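You operate a simulated robot arm through the tools that you are given. There is no shell and no other tool. Be economical: measure what you need, move in short steps, check, and stop when the job is done.

You are at the controls of a simulated robot arm. One attempt, no reset.

Task
Check the roller's end play, shim it into limits, lock the shim and check again.

It is judged by the outcome, as a careful person would: the job done as asked, and still so three seconds after it is handed in. It fails if anything else is knocked over, pushed out of place, dropped, spilled or broken.

Robot
A 7-joint arm with a two-finger parallel gripper, fixed in place. Base frame: the origin is at the foot of the arm, x ahead of it, y to its left, z up; the work surface is at about z = 879. Readings come in mm, degrees, newtons and seconds.
With the tool pointing down near the work surface it reaches from about 300 to 700 mm from the base axis. Its first joint turns from -66.0 to 66.0 degrees. Payload 1.57 kg.
The tool frame sits at the grasp point between the pads (the TCP): z along the fingers, y along the line on which they close. The tips reach 30 mm beyond it. Largest opening 110 mm; finger width 24, thickness 12; the body of the gripper, 48 by 112 mm, starts 78 mm behind the TCP.
Orientation is that of the tool frame in the base frame, as a unit quaternion [w, x, y, z]. With the fingers straight down and closing along the base's y, the tool's x points along the base's -x, its y along +y and its z along -z.

Tools
- The arm moves only by the tool move_arm. Its arguments are lists of equal length, an entry for each row: "offset": the shift along the tool's x, y, z in mm, a list of three; "angular": the turn, a rotation vector about the tool's x, y, z in degrees, a list of three; "hand": the opening, from 0 (shut) to 1 (fully open). In form: {"offset": [[x, y, z], ...], "angular": [[wx, wy, wz], ...], "hand": [hand, ...]}. A call has 1 to 20 rows; each row is the pose to reach, as a shift and turn from the pose commanded when the call began, along the tool's axes at that moment. Rows are played at 5 a second. More than 50 mm and 8.6 degrees between two rows, or a gripper value outside its range, and nothing of the call is played. A pose out of reach is approached as far as the arm can. The call stops where the force on the tool passes 40 N (or 10 N more than at its start, if that is more) or the arm is blocked; 0.2 s more then pass. Each finger travels about 108 mm/s and halts on what it meets, pressing with about 36 N; the grip force reading is that of the motor and also rises with nothing between the fingers. The clock runs only during rows and for 0.2 s after the last one: add rows that repeat a pose to give the fingers time. It gives the time, the measured TCP pose, the force on the tool (base axes), the opening and the grip force at its end, in the units of the frame above (readings bear some noise).
- Cameras (640 x 400 px; columns grow to the right, rows downward): "scene" is fixed at [175.2, -406.8, 1400.8]; the picture's right is [0.68, -0.73, 0.00], its down [-0.36, -0.34, -0.87] and it looks along [0.64, 0.59, -0.49] (base axes); focal length 312 px, centre (320, 200). "wrist" rides on the gripper at [70, 16, -141] in the tool frame; the picture's right is [-0.23, 0.97, 0.00], its down [-0.86, -0.20, -0.48] and it looks along [-0.47, -0.11, 0.88] (tool axes); focal length 222 px, centre (320, 200). There is no depth. A picture from a camera that has moved, and an enlarged one, comes with that camera's place and axes in the base frame and with its lens. The place of the scene camera against the robot may be out by one fixed shift of up to 25 mm in any direction.
- grab_frame(camera): a new picture of that camera. No time passes.
- zoom(camera, box): a new picture of the part [left, top, right, bottom] of that camera's present view, enlarged. No time passes.
- finish_job(): hands the job in; it is judged then, once.

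Work in short steps. Places have to be worked out from the pictures, the camera data and where the tool is seen: move nearer, look again, correct. Check each grasp and each placing, and mend what went wrong. You have 120 turns and 84 pictures in all, those below and enlarged ones among them. Open the gripper and draw the arm clear of the work before you hand the job in, unless the task says otherwise; then end with one line.

The tools are called after "Request:" as name(argument=value, ...) on one line, values as JSON. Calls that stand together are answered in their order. move_arm: Moves the arm, as the interface text tells. Its arguments: {"type":"object","properties":{"offset":{"type":"array","items":{"type":"array","items":{"type":"number"}}},"angular":{"type":"array","items":{"type":"array","items":{"type":"number"}}},"hand":{"type":"array","items":{"type":"number"}}},"required":["offset","angular","hand"]} The other tools are called the same way: grab_frame (camera) takes a picture; zoom (camera, box) takes an enlarged picture of a part of a camera's view; finish_job () hands the job in.

At the start:

```text
time: 0.0
eef_pos: [364.9, 43.2, 1210.6]
orientation: [0.0, 0.0, 1.0, -0.001]
force: [0.4, -1.0, -1.2]
grip_width: 110.1
grasp_force: 0.1
```

scene: 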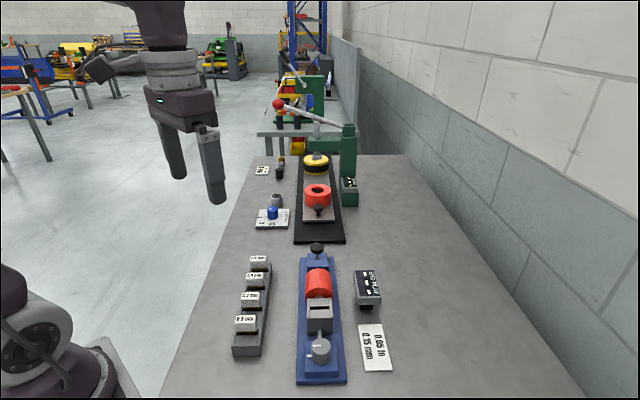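
wrist: 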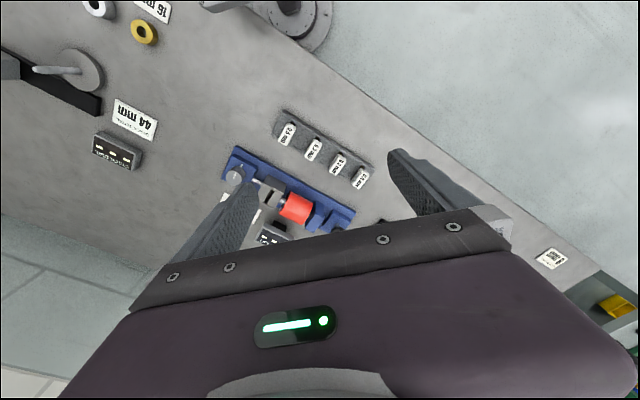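

I start by looking closely at the blue fixture, the shim rack and the labels.

Request:
zoom(camera="scene", box=[220, 230, 420, 390])

Request:
zoom(camera="wrist", box=[200, 90, 400, 250])

Request:
zoom(camera="scene", box=[240, 130, 380, 250])

```text
2.50 times, centred on (320, 310) of scene
camera zoom: at [175.2, -406.8, 1400.8], right [0.68, -0.73, 0.0], down [-0.36, -0.34, -0.87], along [0.64, 0.59, -0.49], focal length 781 px, centre (320, -75)
```

zoom: 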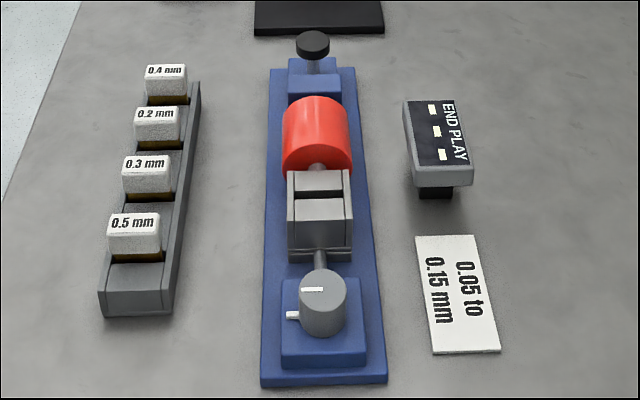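

```text
2.50 times, centred on (300, 170) of wrist
camera zoom: at [295.5, 60.2, 1353.7], right [0.23, 0.97, 0.0], down [0.86, -0.2, 0.48], along [0.47, -0.11, -0.88], focal length 555 px, centre (370, 275)
```

zoom: 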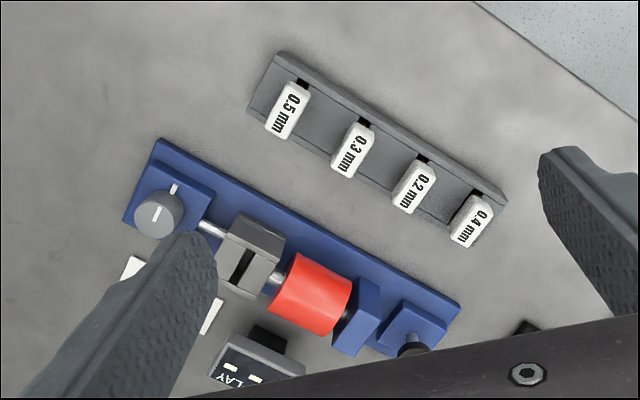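

```text
3.33 times, centred on (310, 190) of scene
camera zoom: at [175.2, -406.8, 1400.8], right [0.68, -0.73, 0.0], down [-0.36, -0.34, -0.87], along [0.64, 0.59, -0.49], focal length 1042 px, centre (353, 233)
```

zoom: 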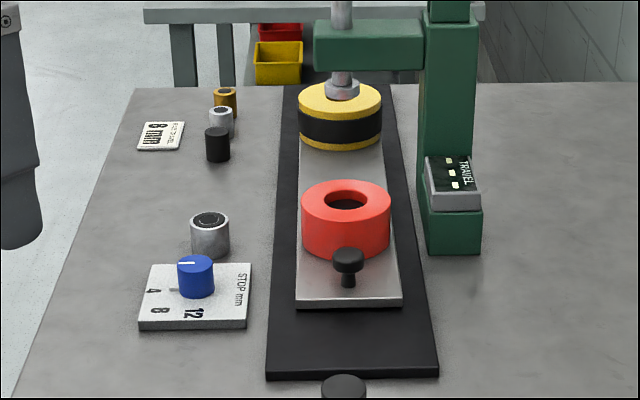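

The blue fixture runs along base (1,1) from the dial near (432,-150) to the black knob near (609,25). I move closer above it, without turning yet, to see details.

Request:
move_arm(offset=[[-20, -25, 20], [-40, -50, 40], [-60, -75, 60], [-80, -105, 80], [-90, -105, 100]], angular=[[0, 0, -7], [0, 0, -15], [0, 0, -23], [0, 0, -31], [0, 0, -39]], hand=[1, 1, 1, 1, 1])

Request:
grab_frame(camera="wrist")

```text
time: 1.2
eef_pos: [453.7, -62.0, 1110.7]
orientation: [0.0, -0.335, 0.942, 0.0]
force: [-0.8, 0.4, -0.1]
grip_width: 109.8
grasp_force: 0.1
```

```text
78 pictures are left
camera wrist: at [390.2, -92.4, 1253.4], right [-0.44, 0.9, 0.0], down [0.79, 0.38, 0.48], along [0.43, 0.21, -0.88], focal length 222 px, centre (320, 200)
```

wrist: 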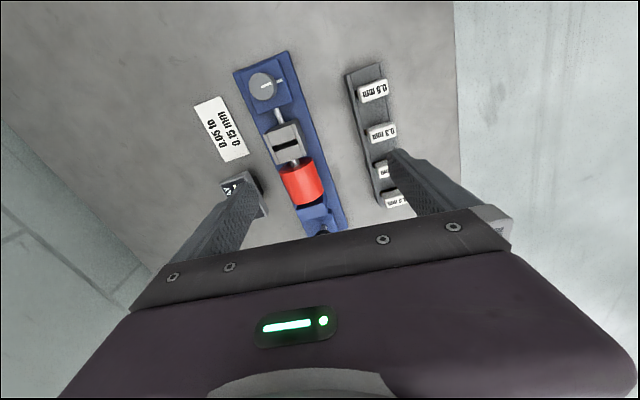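

I zoom on the fixture from here.

Request:
zoom(camera="wrist", box=[210, 40, 420, 240])

```text
2.00 times, centred on (315, 140) of wrist
camera zoom: at [390.2, -92.4, 1253.4], right [-0.44, 0.9, 0.0], down [0.79, 0.38, 0.48], along [0.43, 0.21, -0.88], focal length 444 px, centre (330, 320)
```

zoom: 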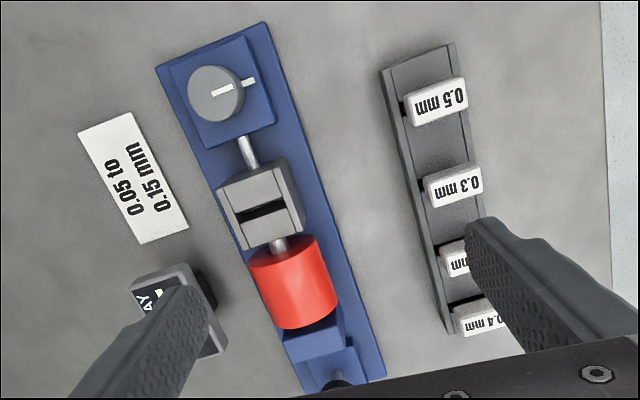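

I look at the far end (black knob) and the dial from the scene camera.

Request:
zoom(camera="scene", box=[280, 235, 360, 285])

Request:
zoom(camera="scene", box=[280, 290, 360, 390])

```text
8.00 times, centred on (320, 260) of scene
camera zoom: at [175.2, -406.8, 1400.8], right [0.68, -0.73, 0.0], down [-0.36, -0.34, -0.87], along [0.64, 0.59, -0.49], focal length 2500 px, centre (320, -280)
```

zoom: 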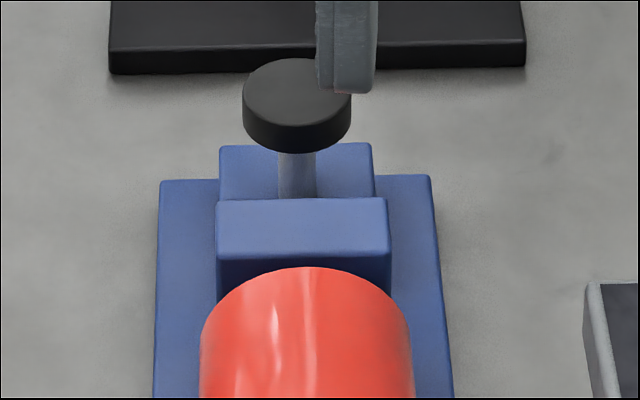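

```text
4.00 times, centred on (320, 340) of scene
camera zoom: at [175.2, -406.8, 1400.8], right [0.68, -0.73, 0.0], down [-0.36, -0.34, -0.87], along [0.64, 0.59, -0.49], focal length 1250 px, centre (320, -360)
```

zoom: 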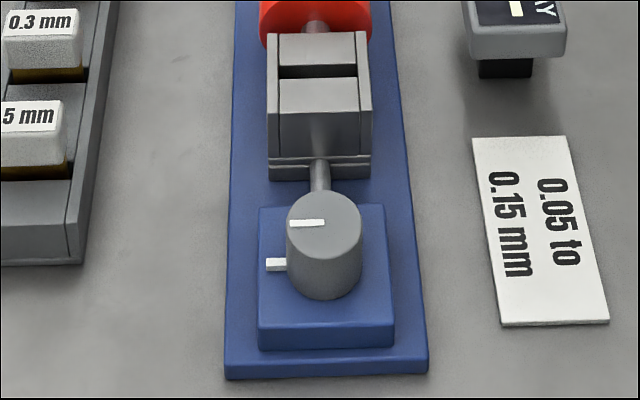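

The black knob looks like a press button on a stem, and the dial like a cam lock for the block with the slot. I move over the black button to locate it with the wrist camera.

Request:
move_arm(offset=[[-40, -9, 10], [-80, -18, 20], [-115, -26.5, 40]], angular=[[0, 0, -2], [0, 0, -4], [0, 0, -6]], hand=[1, 1, 1])

Request:
grab_frame(camera="wrist")

```text
time: 2.0
eef_pos: [560.3, -10.6, 1073.1]
orientation: [0.001, -0.383, 0.924, 0.001]
force: [-1.0, -0.8, 0.0]
grip_width: 109.7
grasp_force: 0.0
```

```text
74 pictures are left
camera wrist: at [500.5, -47.4, 1214.5], right [-0.53, 0.85, 0.0], down [0.75, 0.46, 0.48], along [0.41, 0.25, -0.88], focal length 222 px, centre (320, 200)
```

wrist: 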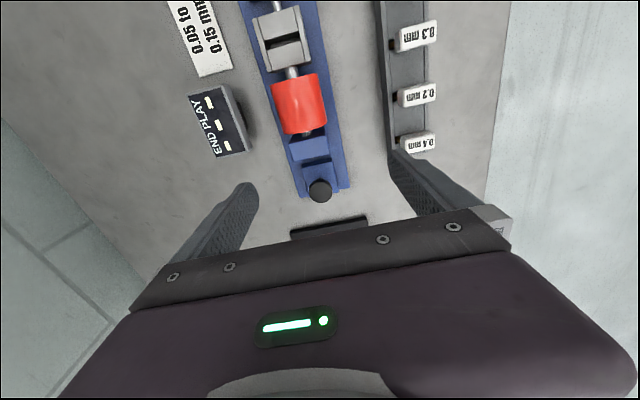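

The button appears at about (614,22). I move above it and lower to refine its height.

Request:
move_arm(offset=[[-30, -8, 20], [-60.8, -15.6, 43], [-60.8, -15.6, 63]], angular=[[0, 0, 0], [0, 0, 0], [0, 0, 0]], hand=[1, 1, 1])

Request:
grab_frame(camera="wrist")

```text
time: 2.8
eef_pos: [614.1, 19.6, 1009.4]
orientation: [-0.001, -0.383, 0.924, 0.0]
force: [0.7, 0.2, -0.9]
grip_width: 110.1
grasp_force: 0.0
```

```text
73 pictures are left
camera wrist: at [553.8, -16.4, 1151.4], right [-0.53, 0.85, 0.0], down [0.75, 0.46, 0.48], along [0.41, 0.25, -0.88], focal length 222 px, centre (320, 200)
```

wrist: 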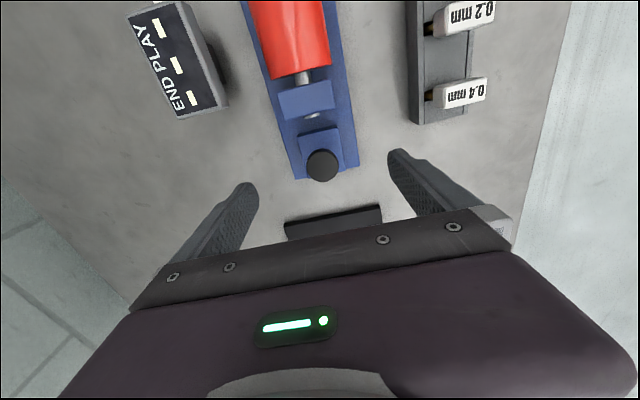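

Triangulating puts the button top near (620,27,918). I close the fingers and stop with the tips some 25 mm above it.

Request:
move_arm(offset=[[-9, 0.7, 0], [-9, 0.7, 10], [-9, 0.7, 25], [-9, 0.7, 34]], angular=[[0, 0, 0], [0, 0, 0], [0, 0, 0], [0, 0, 0]], hand=[0.5, 0, 0, 0])

Request:
grab_frame(camera="wrist")

Request:
zoom(camera="scene", box=[280, 200, 400, 300])

```text
time: 3.8
eef_pos: [620.2, 27.3, 974.6]
orientation: [0.0, -0.383, 0.924, 0.0]
force: [-0.4, 1.1, 0.3]
grip_width: 0.2
grasp_force: 21.1
```

```text
72 pictures are left
camera wrist: at [559.4, -8.0, 1116.6], right [-0.53, 0.85, 0.0], down [0.75, 0.46, 0.48], along [0.41, 0.25, -0.88], focal length 222 px, centre (320, 200)
```

wrist: 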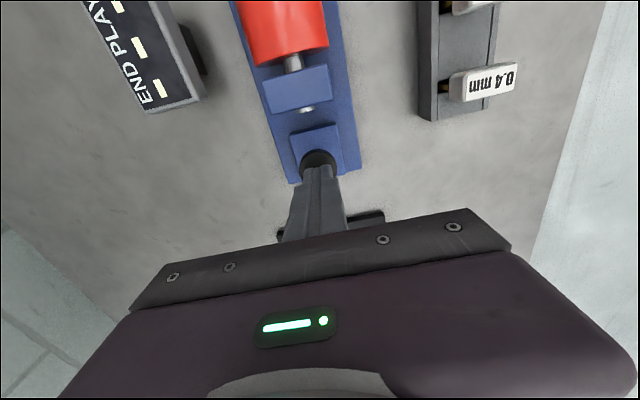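

```text
4.00 times, centred on (340, 250) of scene
camera zoom: at [175.2, -406.8, 1400.8], right [0.68, -0.73, 0.0], down [-0.36, -0.34, -0.87], along [0.64, 0.59, -0.49], focal length 1250 px, centre (240, 0)
```

zoom: 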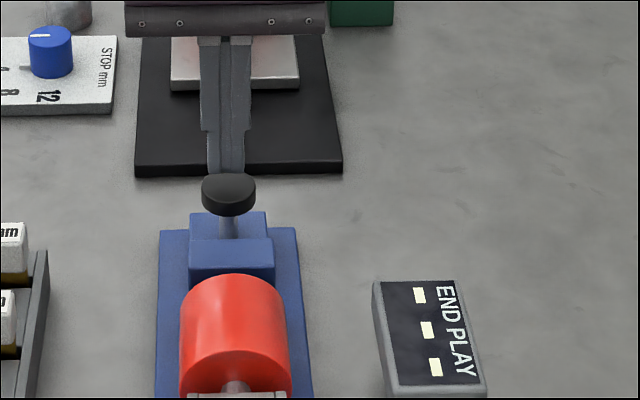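

Tips are ~12 mm above the button and near centred. I press down in small steps, watching the force.

Request:
move_arm(offset=[[2, 0, 4], [2, 0, 8], [2, 0, 11], [2, 0, 13], [2, 0, 15], [2, 0, 17], [2, 0, 19], [2, 0, 21]], angular=[[0, 0, 0], [0, 0, 0], [0, 0, 0], [0, 0, 0], [0, 0, 0], [0, 0, 0], [0, 0, 0], [0, 0, 0]], hand=[0, 0, 0, 0, 0, 0, 0, 0])

Request:
zoom(camera="scene", box=[280, 200, 400, 300])

```text
time: 5.6
eef_pos: [620.5, 25.9, 954.1]
orientation: [0.002, -0.382, 0.924, 0.001]
force: [0.9, 2.0, 3.2]
grip_width: 0.0
grasp_force: 20.7
```

```text
4.00 times, centred on (340, 250) of scene
camera zoom: at [175.2, -406.7, 1400.8], right [0.68, -0.73, 0.0], down [-0.36, -0.34, -0.87], along [0.64, 0.59, -0.49], focal length 1250 px, centre (240, 0)
```

zoom: 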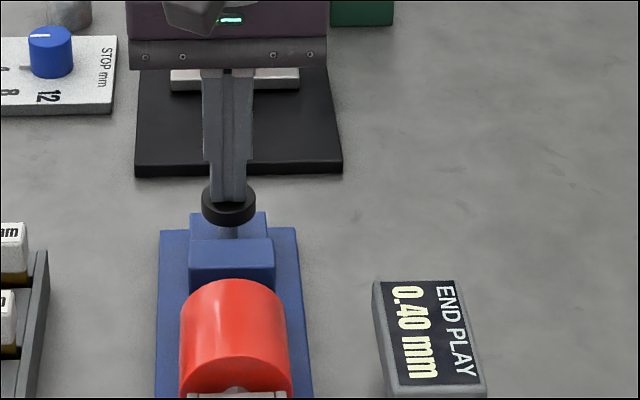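

The display shows 0.40 mm. I press a little deeper to make sure the reading is settled.

Request:
move_arm(offset=[[0, 0, 1.5], [0, 0, 3], [0, 0, 4], [0, 0, 4]], angular=[[0, 0, 0], [0, 0, 0], [0, 0, 0], [0, 0, 0]], hand=[0, 0, 0, 0])

Request:
zoom(camera="scene", box=[280, 200, 400, 300])

```text
time: 6.4
eef_pos: [620.2, 26.5, 952.7]
orientation: [0.002, -0.381, 0.924, -0.001]
force: [-8.7, 0.2, 17.6]
grip_width: 0.1
grasp_force: 21.7
stopped in row 4: the force on the tool passed its limit (the readings are from after the stop); the commanded pose is now the measured one
```

```text
4.00 times, centred on (340, 250) of scene
camera zoom: at [174.7, -406.8, 1400.9], right [0.68, -0.73, 0.0], down [-0.36, -0.34, -0.87], along [0.64, 0.59, -0.49], focal length 1250 px, centre (240, 0)
```

zoom: 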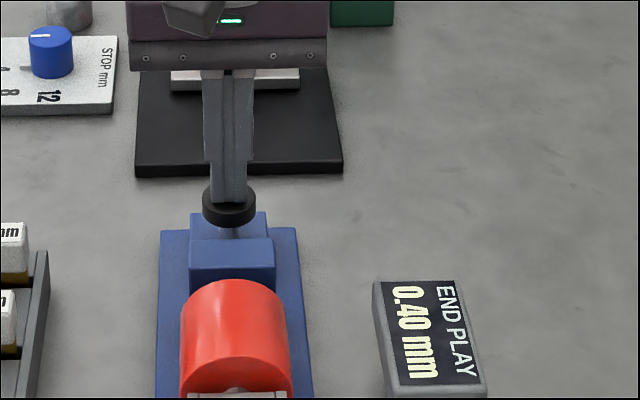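

Confirmed 0.40 mm, so the 0.3 mm shim should give 0.10 mm. I lift off and go to above the 0.3 shim, near (412,18).

Request:
move_arm(offset=[[0, 0, -30], [0, 0, -70], [0, 0, -107], [30, 28, -107], [61, 56, -107], [92, 85, -107], [122, 113, -107], [152, 141, -107]], angular=[[0, 0, 0], [0, 0, 0], [0, 0, 0], [0, 0, 0], [0, 0, 0], [0, 0, 0], [0, 0, 0], [0, 0, 0]], hand=[0, 0, 0, 0, 0.3, 0.6, 1, 1])

Request:
grab_frame(camera="wrist")

Request:
zoom(camera="scene", box=[220, 230, 420, 390])

```text
time: 8.2
eef_pos: [411.7, 17.4, 1058.3]
orientation: [0.002, -0.382, 0.924, -0.001]
force: [0.7, -0.1, -0.1]
grip_width: 109.7
grasp_force: 0.0
```

```text
68 pictures are left
camera wrist: at [351.0, -17.9, 1199.7], right [-0.53, 0.85, 0.0], down [0.74, 0.46, 0.48], along [0.41, 0.25, -0.88], focal length 222 px, centre (320, 200)
```

wrist: 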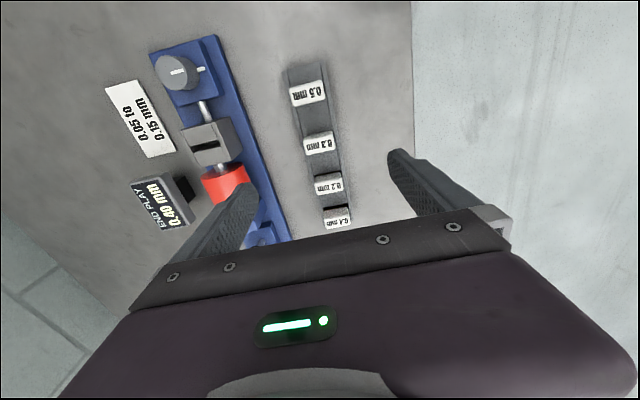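

```text
2.50 times, centred on (320, 310) of scene
camera zoom: at [175.2, -406.8, 1400.8], right [0.68, -0.73, 0.0], down [-0.36, -0.34, -0.87], along [0.64, 0.59, -0.49], focal length 781 px, centre (320, -75)
```

zoom: 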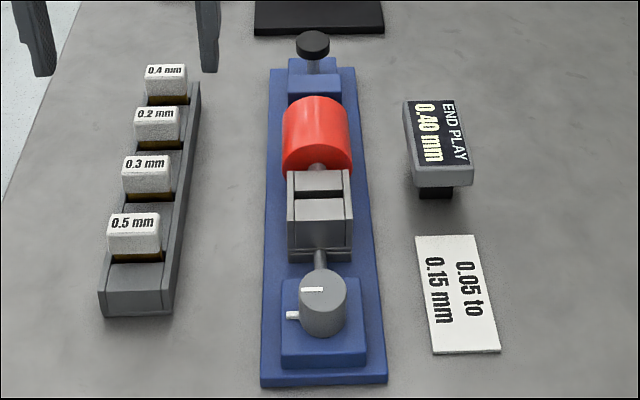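

The 0.3 tab is right under the tool at about (411,18). I lower to TCP z≈985 and look again.

Request:
move_arm(offset=[[0, 0, 25], [0, 0, 50], [0, 0, 73]], angular=[[0, 0, 0], [0, 0, 0], [0, 0, 0]], hand=[1, 0.9, 0.8])

Request:
grab_frame(camera="wrist")

Request:
zoom(camera="scene", box=[210, 240, 310, 360])

```text
time: 9.0
eef_pos: [412.5, 19.1, 987.0]
orientation: [0.001, -0.382, 0.924, 0.0]
force: [0.5, -0.9, 0.7]
grip_width: 88.0
grasp_force: 0.0
```

```text
66 pictures are left
camera wrist: at [351.6, -17.8, 1128.1], right [-0.53, 0.85, 0.0], down [0.74, 0.46, 0.48], along [0.41, 0.25, -0.88], focal length 222 px, centre (320, 200)
```

wrist: 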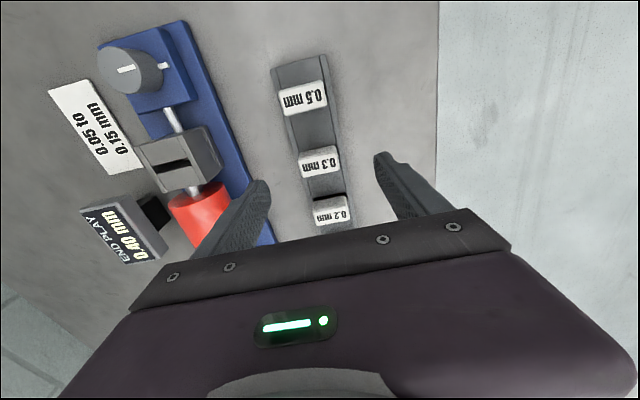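

```text
3.33 times, centred on (260, 300) of scene
camera zoom: at [175.2, -406.8, 1400.8], right [0.68, -0.73, 0.0], down [-0.36, -0.34, -0.87], along [0.64, 0.59, -0.49], focal length 1042 px, centre (520, -133)
```

zoom: 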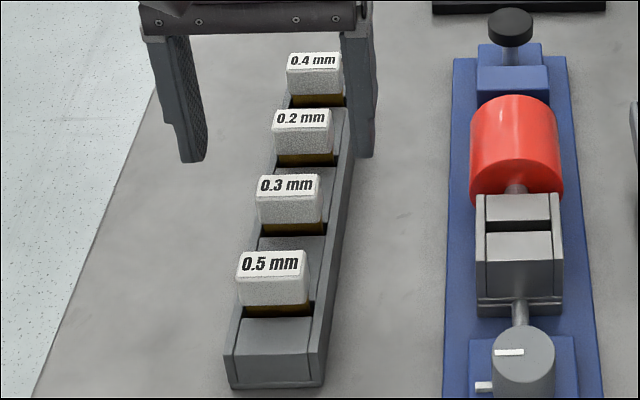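

Rack azimuth is 45°, matching the tool yaw; the tab is ~40 mm long across it, so I can grip it by its ends. I lower 25 mm, straddling it, and compare fingertip and tab heights.

Request:
move_arm(offset=[[3, 0, 12], [4, 0, 25]], angular=[[0, 0, 0], [0, 0, 0]], hand=[0.75, 0.65])

Request:
zoom(camera="wrist", box=[240, 60, 440, 240])

Request:
zoom(camera="scene", box=[210, 240, 310, 360])

```text
time: 9.6
eef_pos: [410.2, 15.8, 960.1]
orientation: [0.001, -0.383, 0.924, -0.001]
force: [0.2, 0.8, 0.4]
grip_width: 71.4
grasp_force: 0.0
```

```text
2.22 times, centred on (340, 150) of wrist
camera zoom: at [349.0, -19.7, 1102.4], right [-0.53, 0.85, 0.0], down [0.74, 0.46, 0.48], along [0.41, 0.25, -0.88], focal length 494 px, centre (276, 311)
```

zoom: 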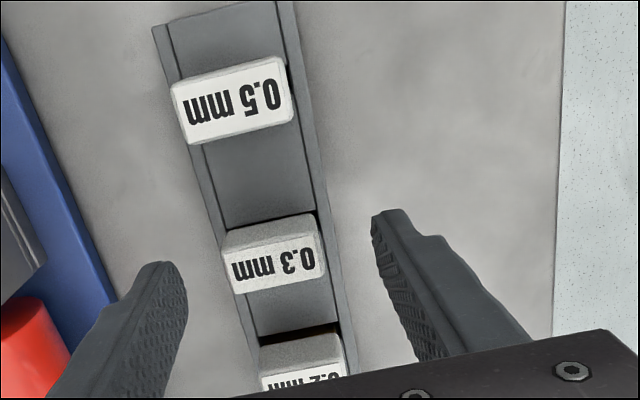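

```text
3.33 times, centred on (260, 300) of scene
camera zoom: at [175.2, -406.8, 1400.8], right [0.68, -0.73, 0.0], down [-0.36, -0.34, -0.87], along [0.64, 0.59, -0.49], focal length 1042 px, centre (520, -133)
```

zoom: 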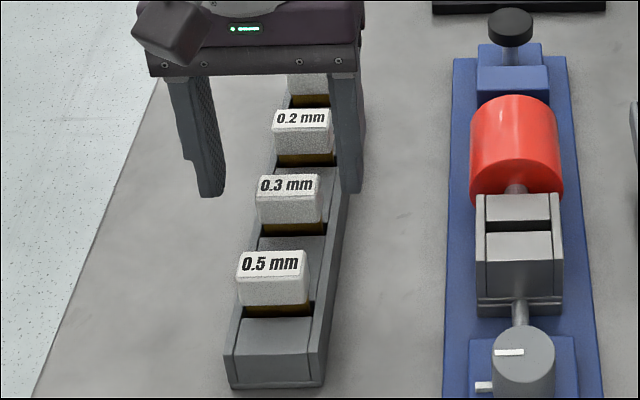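

The tab is centred along the rack, about 3.5 mm to the tool's -y, its top near z≈930. I lower 13 mm with that correction and check before closing.

Request:
move_arm(offset=[[0, -3.5, 4], [0, -3.5, 9], [0, -3.5, 13]], angular=[[0, 0, 0], [0, 0, 0], [0, 0, 0]], hand=[0.6, 0.55, 0.5])

Request:
zoom(camera="scene", box=[220, 260, 300, 340])

Request:
zoom(camera="wrist", box=[240, 60, 440, 240])

```text
time: 10.4
eef_pos: [412.7, 15.0, 946.5]
orientation: [0.002, -0.383, 0.924, -0.001]
force: [-0.4, 0.3, 0.1]
grip_width: 54.8
grasp_force: 0.1
```

```text
5.00 times, centred on (260, 300) of scene
camera zoom: at [175.2, -406.8, 1400.8], right [0.68, -0.73, 0.0], down [-0.36, -0.34, -0.87], along [0.64, 0.59, -0.49], focal length 1562 px, centre (620, -300)
```

zoom: 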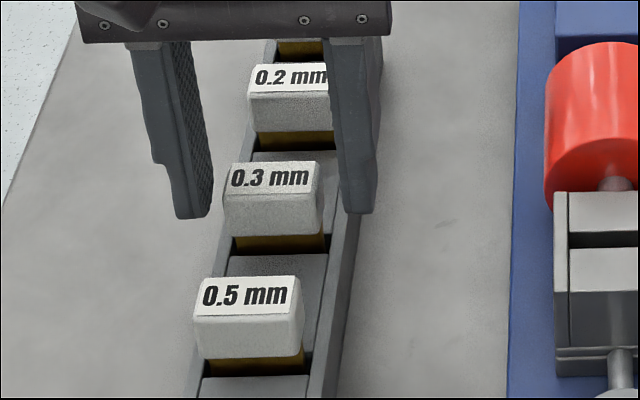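

```text
2.22 times, centred on (340, 150) of wrist
camera zoom: at [352.0, -22.3, 1089.3], right [-0.53, 0.85, 0.0], down [0.74, 0.46, 0.48], along [0.41, 0.25, -0.88], focal length 494 px, centre (276, 311)
```

zoom: 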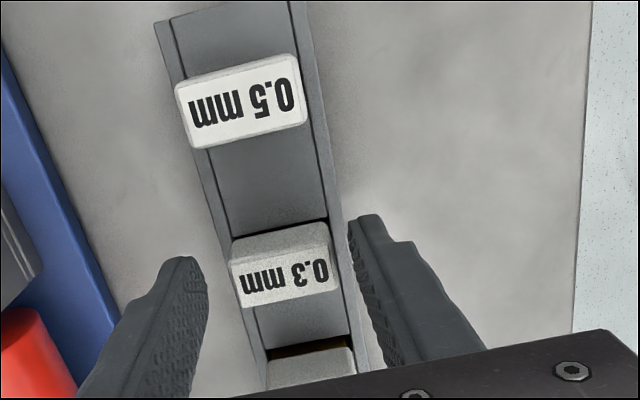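

The fingers straddle the tab, well centred and over its end faces. I close on it.

Request:
move_arm(offset=[[0, 0, 1], [0, 0, 1], [0, 0, 1], [0, 0, 1], [0, 0, 1]], angular=[[0, 0, 0], [0, 0, 0], [0, 0, 0], [0, 0, 0], [0, 0, 0]], hand=[0.42, 0.36, 0.32, 0.25, 0.25])

Request:
zoom(camera="scene", box=[220, 260, 300, 340])

```text
time: 11.6
eef_pos: [412.9, 12.7, 946.1]
orientation: [0.001, -0.383, 0.924, -0.001]
force: [0.1, 0.9, 0.0]
grip_width: 36.8
grasp_force: 35.9
```

```text
5.00 times, centred on (260, 300) of scene
camera zoom: at [175.2, -406.7, 1400.8], right [0.68, -0.73, 0.0], down [-0.36, -0.34, -0.87], along [0.64, 0.59, -0.49], focal length 1562 px, centre (620, -300)
```

zoom: 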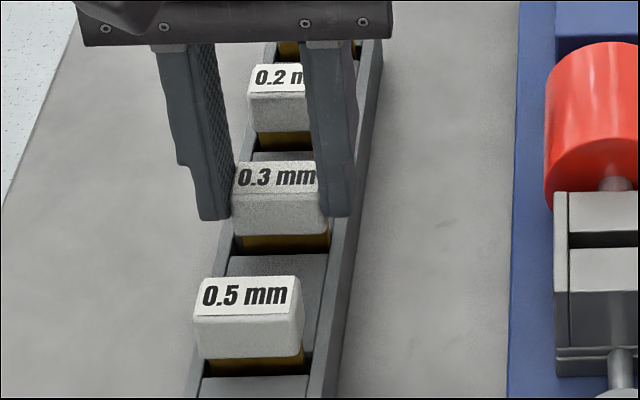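

The tab is gripped (36.8 mm, 36 N). I lift it straight up.

Request:
move_arm(offset=[[0, 0, -5], [0, 0, -20], [0, 0, -45], [0, 0, -75], [0, 0, -85]], angular=[[0, 0, 0], [0, 0, 0], [0, 0, 0], [0, 0, 0], [0, 0, 0]], hand=[0.25, 0.25, 0.25, 0.25, 0.25])

Request:
zoom(camera="scene", box=[210, 190, 370, 390])

Request:
grab_frame(camera="wrist")

```text
time: 12.8
eef_pos: [412.9, 13.5, 1032.5]
orientation: [0.001, -0.382, 0.924, 0.0]
force: [-0.2, 0.1, -0.5]
grip_width: 36.9
grasp_force: 35.9
```

```text
2.00 times, centred on (290, 290) of scene
camera zoom: at [175.2, -406.8, 1400.8], right [0.68, -0.73, 0.0], down [-0.36, -0.34, -0.87], along [0.64, 0.59, -0.49], focal length 625 px, centre (380, 20)
```

zoom: 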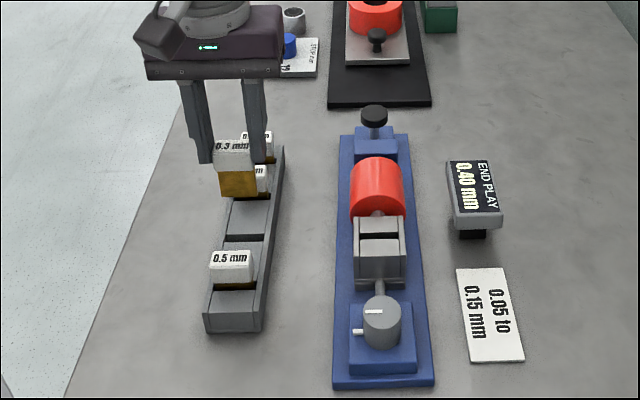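

```text
58 pictures are left
camera wrist: at [351.4, -22.5, 1173.9], right [-0.53, 0.85, 0.0], down [0.74, 0.46, 0.48], along [0.41, 0.25, -0.88], focal length 222 px, centre (320, 200)
```

wrist: 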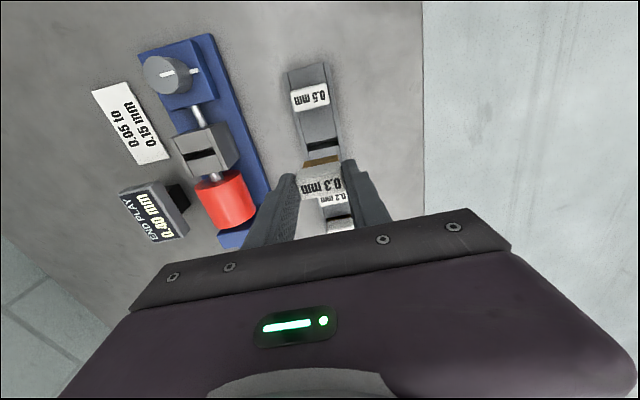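

The shim hangs straight with its brass blade ~28 mm below the tab. I move sideways over the block's slot, near (488,-98).

Request:
move_arm(offset=[[9, -44, 0], [18, -88, 0], [26, -130, 0], [26, -130, 0]], angular=[[0, 0, 0], [0, 0, 0], [0, 0, 0], [0, 0, 0]], hand=[0.25, 0.25, 0.25, 0.25])

Request:
zoom(camera="wrist", box=[220, 20, 420, 240])

Request:
zoom(camera="scene", box=[270, 220, 370, 390])

```text
time: 13.8
eef_pos: [486.5, -96.4, 1032.5]
orientation: [0.001, -0.383, 0.924, -0.001]
force: [-0.1, 0.1, -0.9]
grip_width: 37.0
grasp_force: 36.1
```

```text
1.82 times, centred on (320, 130) of wrist
camera zoom: at [425.1, -133.7, 1174.5], right [-0.53, 0.85, 0.0], down [0.74, 0.46, 0.48], along [0.41, 0.25, -0.88], focal length 404 px, centre (320, 327)
```

zoom: 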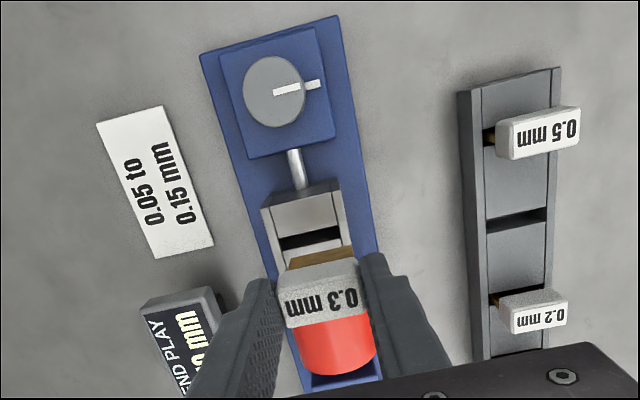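

```text
2.35 times, centred on (320, 305) of scene
camera zoom: at [175.2, -406.8, 1400.8], right [0.68, -0.73, 0.0], down [-0.36, -0.34, -0.87], along [0.64, 0.59, -0.49], focal length 735 px, centre (320, -47)
```

zoom: 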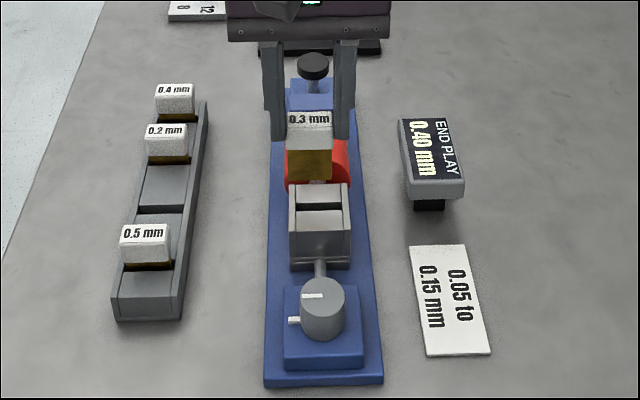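

The shim lies ~7 mm off the slot across the fixture (tool -y needed), and about right along it. I shift and lower 25 mm to recheck.

Request:
move_arm(offset=[[0, -7, 0], [0, -7, 12], [0, -7, 25]], angular=[[0, 0, 0], [0, 0, 0], [0, 0, 0]], hand=[0.25, 0.25, 0.25])

Request:
zoom(camera="wrist", box=[260, 90, 380, 210])

Request:
zoom(camera="scene", box=[280, 250, 360, 350])

```text
time: 14.6
eef_pos: [490.5, -102.0, 1006.2]
orientation: [0.002, -0.383, 0.924, -0.001]
force: [0.2, -0.6, -0.3]
grip_width: 36.8
grasp_force: 36.4
```

```text
3.33 times, centred on (320, 150) of wrist
camera zoom: at [430.2, -138.0, 1149.1], right [-0.53, 0.85, 0.0], down [0.74, 0.46, 0.48], along [0.41, 0.25, -0.88], focal length 740 px, centre (320, 367)
```

zoom: 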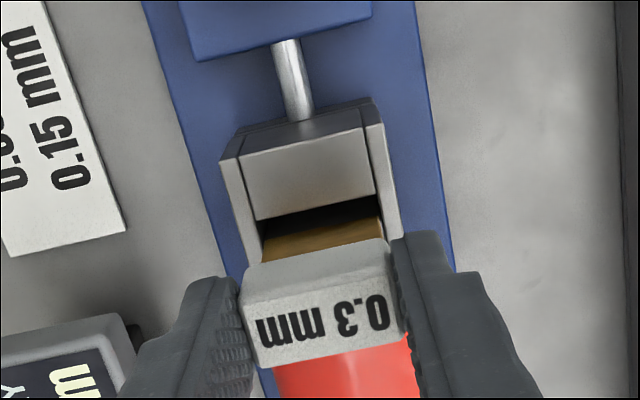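

```text
4.00 times, centred on (320, 300) of scene
camera zoom: at [175.2, -406.8, 1400.8], right [0.68, -0.73, 0.0], down [-0.36, -0.34, -0.87], along [0.64, 0.59, -0.49], focal length 1250 px, centre (320, -200)
```

zoom: 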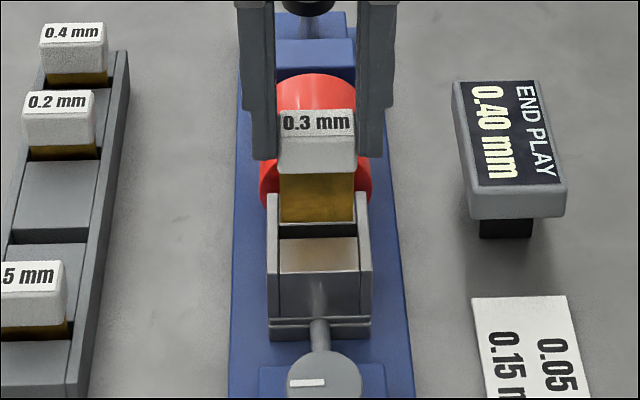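

The blade is ~9 mm above the slot, nearly aligned; I shift 1.5 mm to tool -y and lower 6 mm.

Request:
move_arm(offset=[[0, -1.5, 2], [0, -1.5, 6], [0, -1.5, 6]], angular=[[0, 0, 0], [0, 0, 0], [0, 0, 0]], hand=[0.25, 0.25, 0.25])

Request:
zoom(camera="wrist", box=[280, 120, 360, 180])

Request:
zoom(camera="scene", box=[290, 270, 350, 330])

```text
time: 15.4
eef_pos: [493.8, -103.0, 1001.2]
orientation: [0.003, -0.383, 0.924, -0.002]
force: [-3.2, 0.9, 27.5]
grip_width: 36.7
grasp_force: 35.5
```

```text
6.67 times, centred on (320, 150) of wrist
camera zoom: at [431.1, -138.7, 1144.0], right [-0.53, 0.85, 0.0], down [0.74, 0.46, 0.48], along [0.41, 0.25, -0.88], focal length 1481 px, centre (320, 533)
```

zoom: 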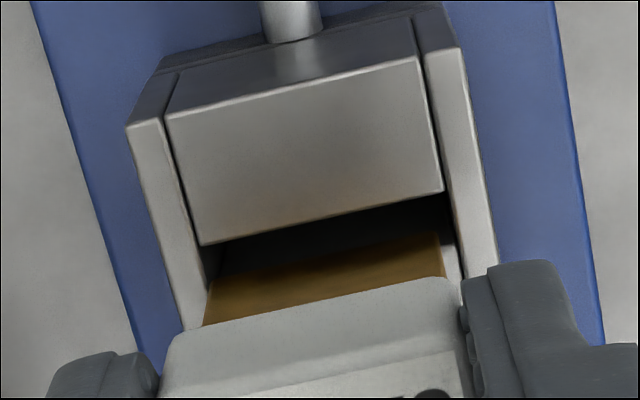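

```text
6.67 times, centred on (320, 300) of scene
camera zoom: at [174.7, -406.7, 1400.9], right [0.68, -0.73, 0.0], down [-0.36, -0.34, -0.87], along [0.64, 0.59, -0.49], focal length 2083 px, centre (320, -467)
```

zoom: 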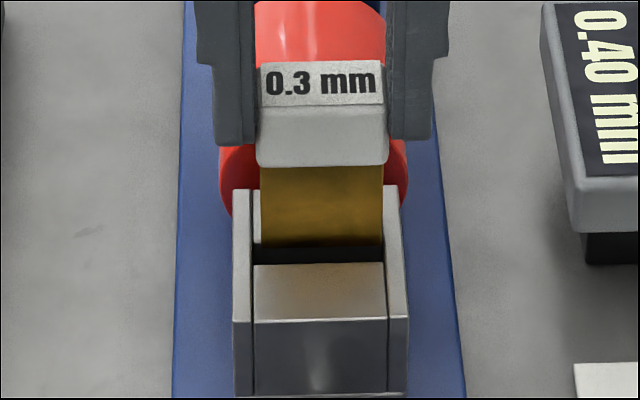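

The blade touched the roller-side edge of the slot (27 N). I lift 4 mm, shift ~3.3 mm toward the dial and 0.7 mm back in y, and look again.

Request:
move_arm(offset=[[0, 0, -4], [3.3, 0.7, -4], [3.3, 0.7, -4]], angular=[[0, 0, 0], [0, 0, 0], [0, 0, 0]], hand=[0.25, 0.25, 0.25])

Request:
zoom(camera="wrist", box=[280, 120, 360, 180])

Request:
zoom(camera="scene", box=[290, 270, 350, 330])

```text
time: 16.2
eef_pos: [489.3, -104.3, 1004.1]
orientation: [0.002, -0.382, 0.924, 0.0]
force: [0.0, 1.1, -1.0]
grip_width: 36.9
grasp_force: 36.4
```

```text
6.67 times, centred on (320, 150) of wrist
camera zoom: at [428.3, -141.0, 1146.0], right [-0.53, 0.85, 0.0], down [0.74, 0.46, 0.48], along [0.41, 0.25, -0.88], focal length 1481 px, centre (320, 533)
```

zoom: 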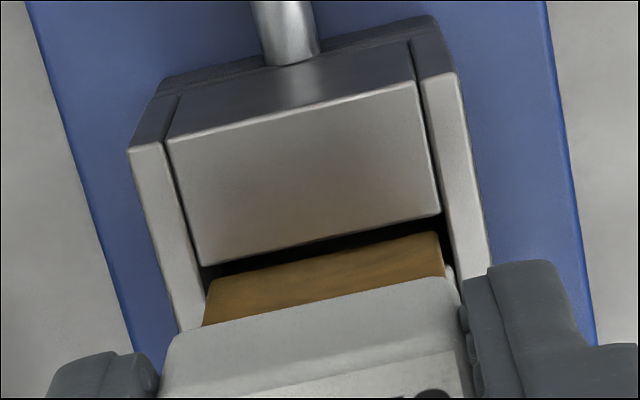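

```text
6.67 times, centred on (320, 300) of scene
camera zoom: at [175.2, -406.8, 1400.8], right [0.68, -0.73, 0.0], down [-0.36, -0.34, -0.87], along [0.64, 0.59, -0.49], focal length 2083 px, centre (320, -467)
```

zoom: 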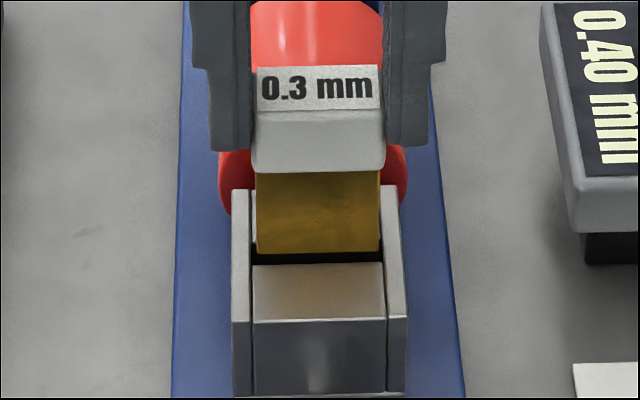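

Now the blade is over the slot and centred between the cheeks. I lower gently in 1.5 mm steps.

Request:
move_arm(offset=[[-0.5, 0, 1.5], [-0.5, 0, 3], [-0.5, 0, 4.5], [-0.5, 0, 6], [-0.5, 0, 7.5]], angular=[[0, 0, 0], [0, 0, 0], [0, 0, 0], [0, 0, 0], [0, 0, 0]], hand=[0.25, 0.25, 0.25, 0.25, 0.25])

Request:
zoom(camera="scene", box=[290, 270, 350, 330])

```text
time: 17.4
eef_pos: [489.1, -104.2, 996.6]
orientation: [0.001, -0.383, 0.924, -0.001]
force: [-0.5, -0.5, 0.1]
grip_width: 36.9
grasp_force: 36.2
```

```text
6.67 times, centred on (320, 300) of scene
camera zoom: at [175.2, -406.8, 1400.8], right [0.68, -0.73, 0.0], down [-0.36, -0.34, -0.87], along [0.64, 0.59, -0.49], focal length 2083 px, centre (320, -467)
```

zoom: 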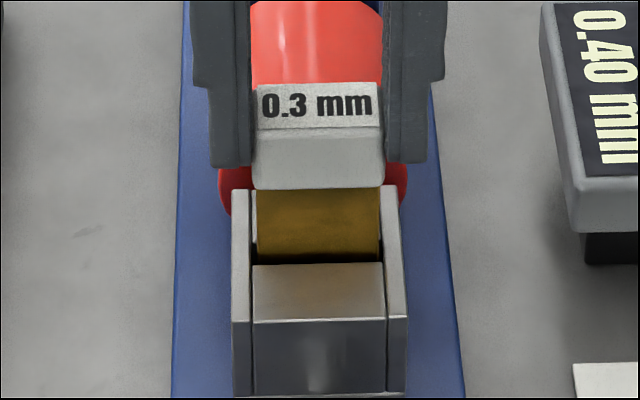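

The blade has entered the slot with no force. I continue down until it seats.

Request:
move_arm(offset=[[0, 0, 3], [0, 0, 6], [0, 0, 9], [0, 0, 12], [0, 0, 15], [0, 0, 18], [0, 0, 20]], angular=[[0, 0, 0], [0, 0, 0], [0, 0, 0], [0, 0, 0], [0, 0, 0], [0, 0, 0], [0, 0, 0]], hand=[0.25, 0.25, 0.25, 0.25, 0.25, 0.25, 0.25])

Request:
zoom(camera="scene", box=[290, 270, 350, 330])

```text
time: 19.0
eef_pos: [489.2, -104.8, 976.8]
orientation: [0.002, -0.382, 0.924, -0.001]
force: [0.1, -0.2, -1.0]
grip_width: 37.1
grasp_force: 36.0
```

```text
6.67 times, centred on (320, 300) of scene
camera zoom: at [175.2, -406.8, 1400.8], right [0.68, -0.73, 0.0], down [-0.36, -0.34, -0.87], along [0.64, 0.59, -0.49], focal length 2083 px, centre (320, -467)
```

zoom: 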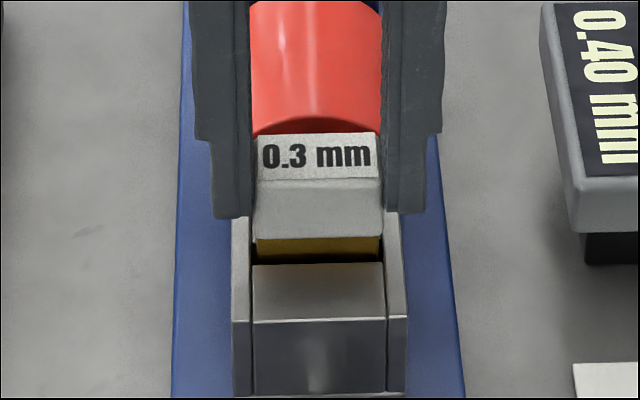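

About 8 mm of brass still shows; I continue in 1 mm steps watching for contact.

Request:
move_arm(offset=[[0, 0, 1], [0, 0, 2], [0, 0, 3], [0, 0, 4], [0, 0, 5], [0, 0, 6]], angular=[[0, 0, 0], [0, 0, 0], [0, 0, 0], [0, 0, 0], [0, 0, 0], [0, 0, 0]], hand=[0.25, 0.25, 0.25, 0.25, 0.25, 0.25])

Request:
zoom(camera="scene", box=[290, 270, 350, 330])

```text
time: 20.4
eef_pos: [489.8, -103.3, 971.5]
orientation: [0.001, -0.383, 0.924, 0.0]
force: [0.5, 0.1, -0.4]
grip_width: 36.9
grasp_force: 36.2
```

```text
6.67 times, centred on (320, 300) of scene
camera zoom: at [175.2, -406.8, 1400.8], right [0.68, -0.73, 0.0], down [-0.36, -0.34, -0.87], along [0.64, 0.59, -0.49], focal length 2083 px, centre (320, -467)
```

zoom: 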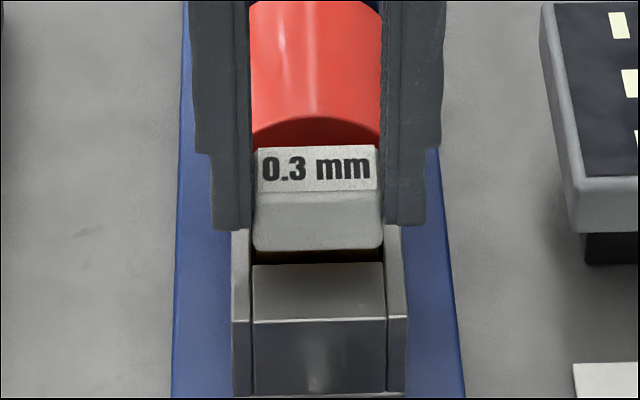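

The display has gone back to dashes, so the shim is sensed in the slot. I go on for up to 5 mm more until contact.

Request:
move_arm(offset=[[0, 0, 1], [0, 0, 2], [0, 0, 3], [0, 0, 4], [0, 0, 5]], angular=[[0, 0, 0], [0, 0, 0], [0, 0, 0], [0, 0, 0], [0, 0, 0]], hand=[0.25, 0.25, 0.25, 0.25, 0.25])

Request:
zoom(camera="scene", box=[290, 270, 350, 330])

```text
time: 21.6
eef_pos: [490.6, -103.7, 967.4]
orientation: [0.004, -0.383, 0.924, -0.002]
force: [0.2, 1.4, 31.0]
grip_width: 37.3
grasp_force: 35.9
```

```text
6.67 times, centred on (320, 300) of scene
camera zoom: at [174.7, -406.6, 1400.9], right [0.68, -0.73, 0.0], down [-0.36, -0.34, -0.87], along [0.64, 0.59, -0.49], focal length 2083 px, centre (320, -467)
```

zoom: 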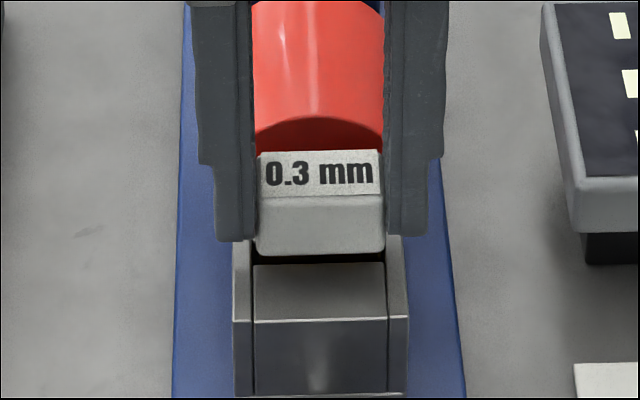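

Contact at 31 N: it is seated or the tips meet the cheeks. I ease up 1 mm, open, and rise.

Request:
move_arm(offset=[[0, 0, -1.5], [0, 0, -1.5], [0, 0, -1.5], [0, 0, -1.5], [0, 0, -15], [0, 0, -40], [0, 0, -70]], angular=[[0, 0, 0], [0, 0, 0], [0, 0, 0], [0, 0, 0], [0, 0, 0], [0, 0, 0], [0, 0, 0]], hand=[0.3, 0.36, 0.42, 0.5, 0.5, 0.5, 0.6])

Request:
zoom(camera="scene", box=[280, 240, 380, 370])

Request:
grab_frame(camera="wrist")

```text
time: 23.2
eef_pos: [491.5, -104.5, 1036.2]
orientation: [0.0, -0.382, 0.924, -0.001]
force: [0.6, -0.4, -0.5]
grip_width: 66.1
grasp_force: 0.0
```

```text
3.08 times, centred on (330, 305) of scene
camera zoom: at [175.2, -406.8, 1400.8], right [0.68, -0.73, 0.0], down [-0.36, -0.34, -0.87], along [0.64, 0.59, -0.49], focal length 962 px, centre (289, -123)
```

zoom: 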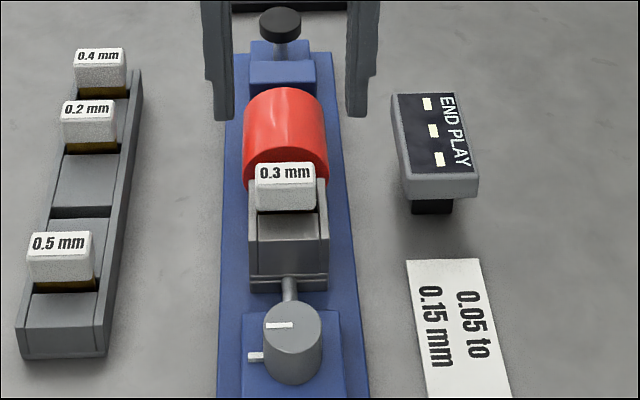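

```text
44 pictures are left
camera wrist: at [430.2, -140.6, 1178.1], right [-0.53, 0.85, 0.0], down [0.74, 0.46, 0.48], along [0.41, 0.25, -0.88], focal length 222 px, centre (320, 200)
```

wrist: 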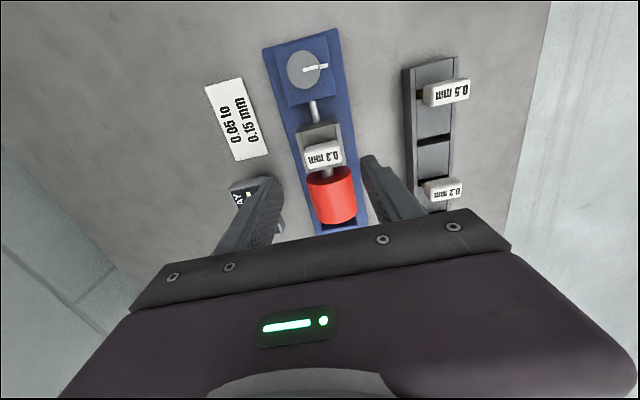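

The shim is seated flush. Next is the lock dial near (433,-157); I move above it and look closely.

Request:
move_arm(offset=[[39, 2, 0], [78.7, 3.7, 15], [78.7, 3.7, 36]], angular=[[0, 0, 0], [0, 0, 0], [0, 0, 0]], hand=[0.6, 0.6, 0.6])

Request:
zoom(camera="wrist", box=[240, 60, 440, 240])

Request:
zoom(camera="scene", box=[280, 280, 360, 390])

```text
time: 24.0
eef_pos: [430.9, -156.4, 999.3]
orientation: [0.001, -0.383, 0.924, -0.001]
force: [-0.7, -0.1, 0.4]
grip_width: 65.8
grasp_force: 0.1
```

```text
2.22 times, centred on (340, 150) of wrist
camera zoom: at [369.8, -192.1, 1140.6], right [-0.53, 0.85, 0.0], down [0.74, 0.46, 0.48], along [0.41, 0.25, -0.88], focal length 494 px, centre (276, 311)
```

zoom: 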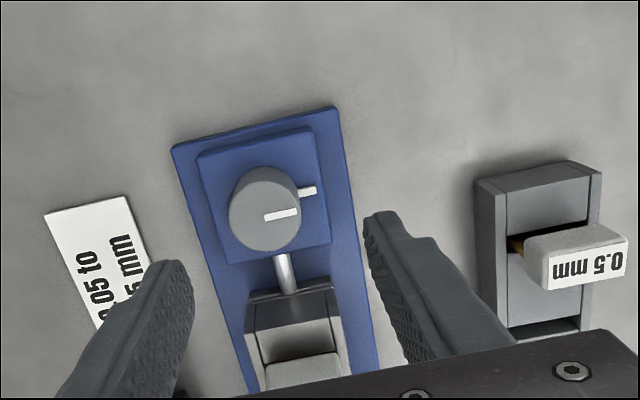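

```text
3.64 times, centred on (320, 335) of scene
camera zoom: at [175.2, -406.8, 1400.8], right [0.68, -0.73, 0.0], down [-0.36, -0.34, -0.87], along [0.64, 0.59, -0.49], focal length 1136 px, centre (320, -291)
```

zoom: 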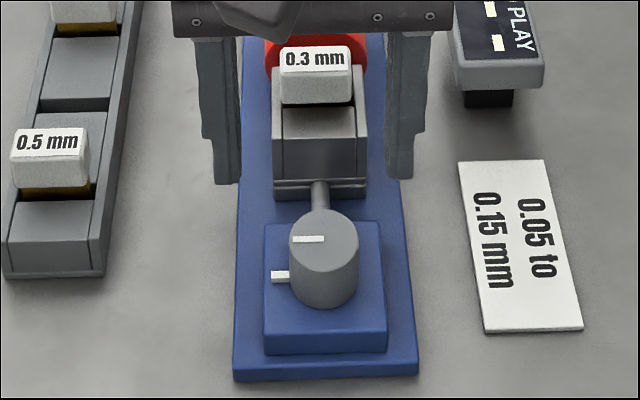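

Dial: ~42 mm across, top near z≈930, centre slightly to tool -y. I lower with corrections to tips just above the dial and verify.

Request:
move_arm(offset=[[3, -4, 10], [3, -4, 30], [3, -4, 40]], angular=[[0, 0, 0], [0, 0, 0], [0, 0, 0]], hand=[0.6, 0.6, 0.6])

Request:
zoom(camera="wrist", box=[240, 60, 440, 240])

Request:
zoom(camera="scene", box=[280, 280, 360, 390])

```text
time: 24.8
eef_pos: [432.4, -160.1, 960.8]
orientation: [0.002, -0.382, 0.924, -0.001]
force: [-0.1, -0.2, -0.2]
grip_width: 65.9
grasp_force: 0.0
```

```text
2.22 times, centred on (340, 150) of wrist
camera zoom: at [370.9, -197.6, 1102.4], right [-0.53, 0.85, 0.0], down [0.74, 0.46, 0.48], along [0.41, 0.25, -0.88], focal length 494 px, centre (276, 311)
```

zoom: 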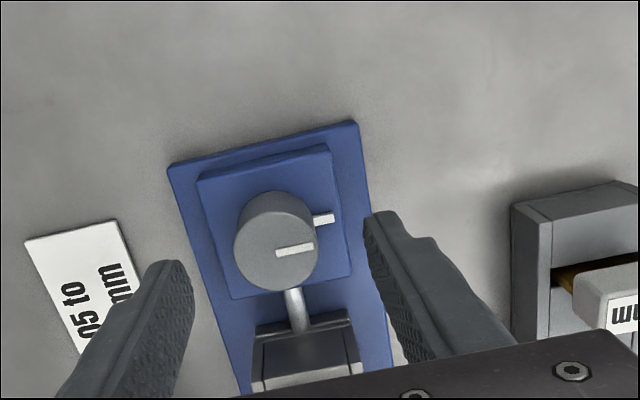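

```text
3.64 times, centred on (320, 335) of scene
camera zoom: at [175.2, -406.8, 1400.8], right [0.68, -0.73, 0.0], down [-0.36, -0.34, -0.87], along [0.64, 0.59, -0.49], focal length 1136 px, centre (320, -291)
```

zoom: 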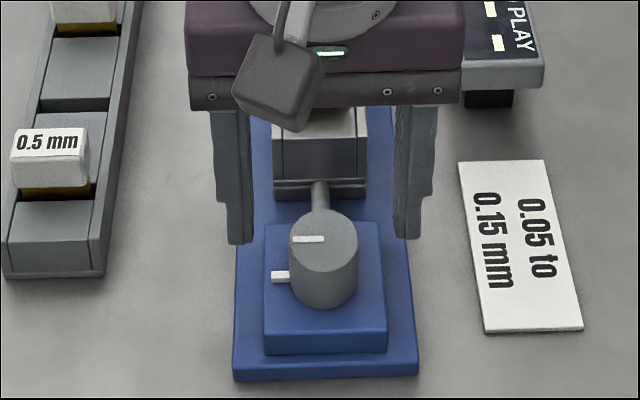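

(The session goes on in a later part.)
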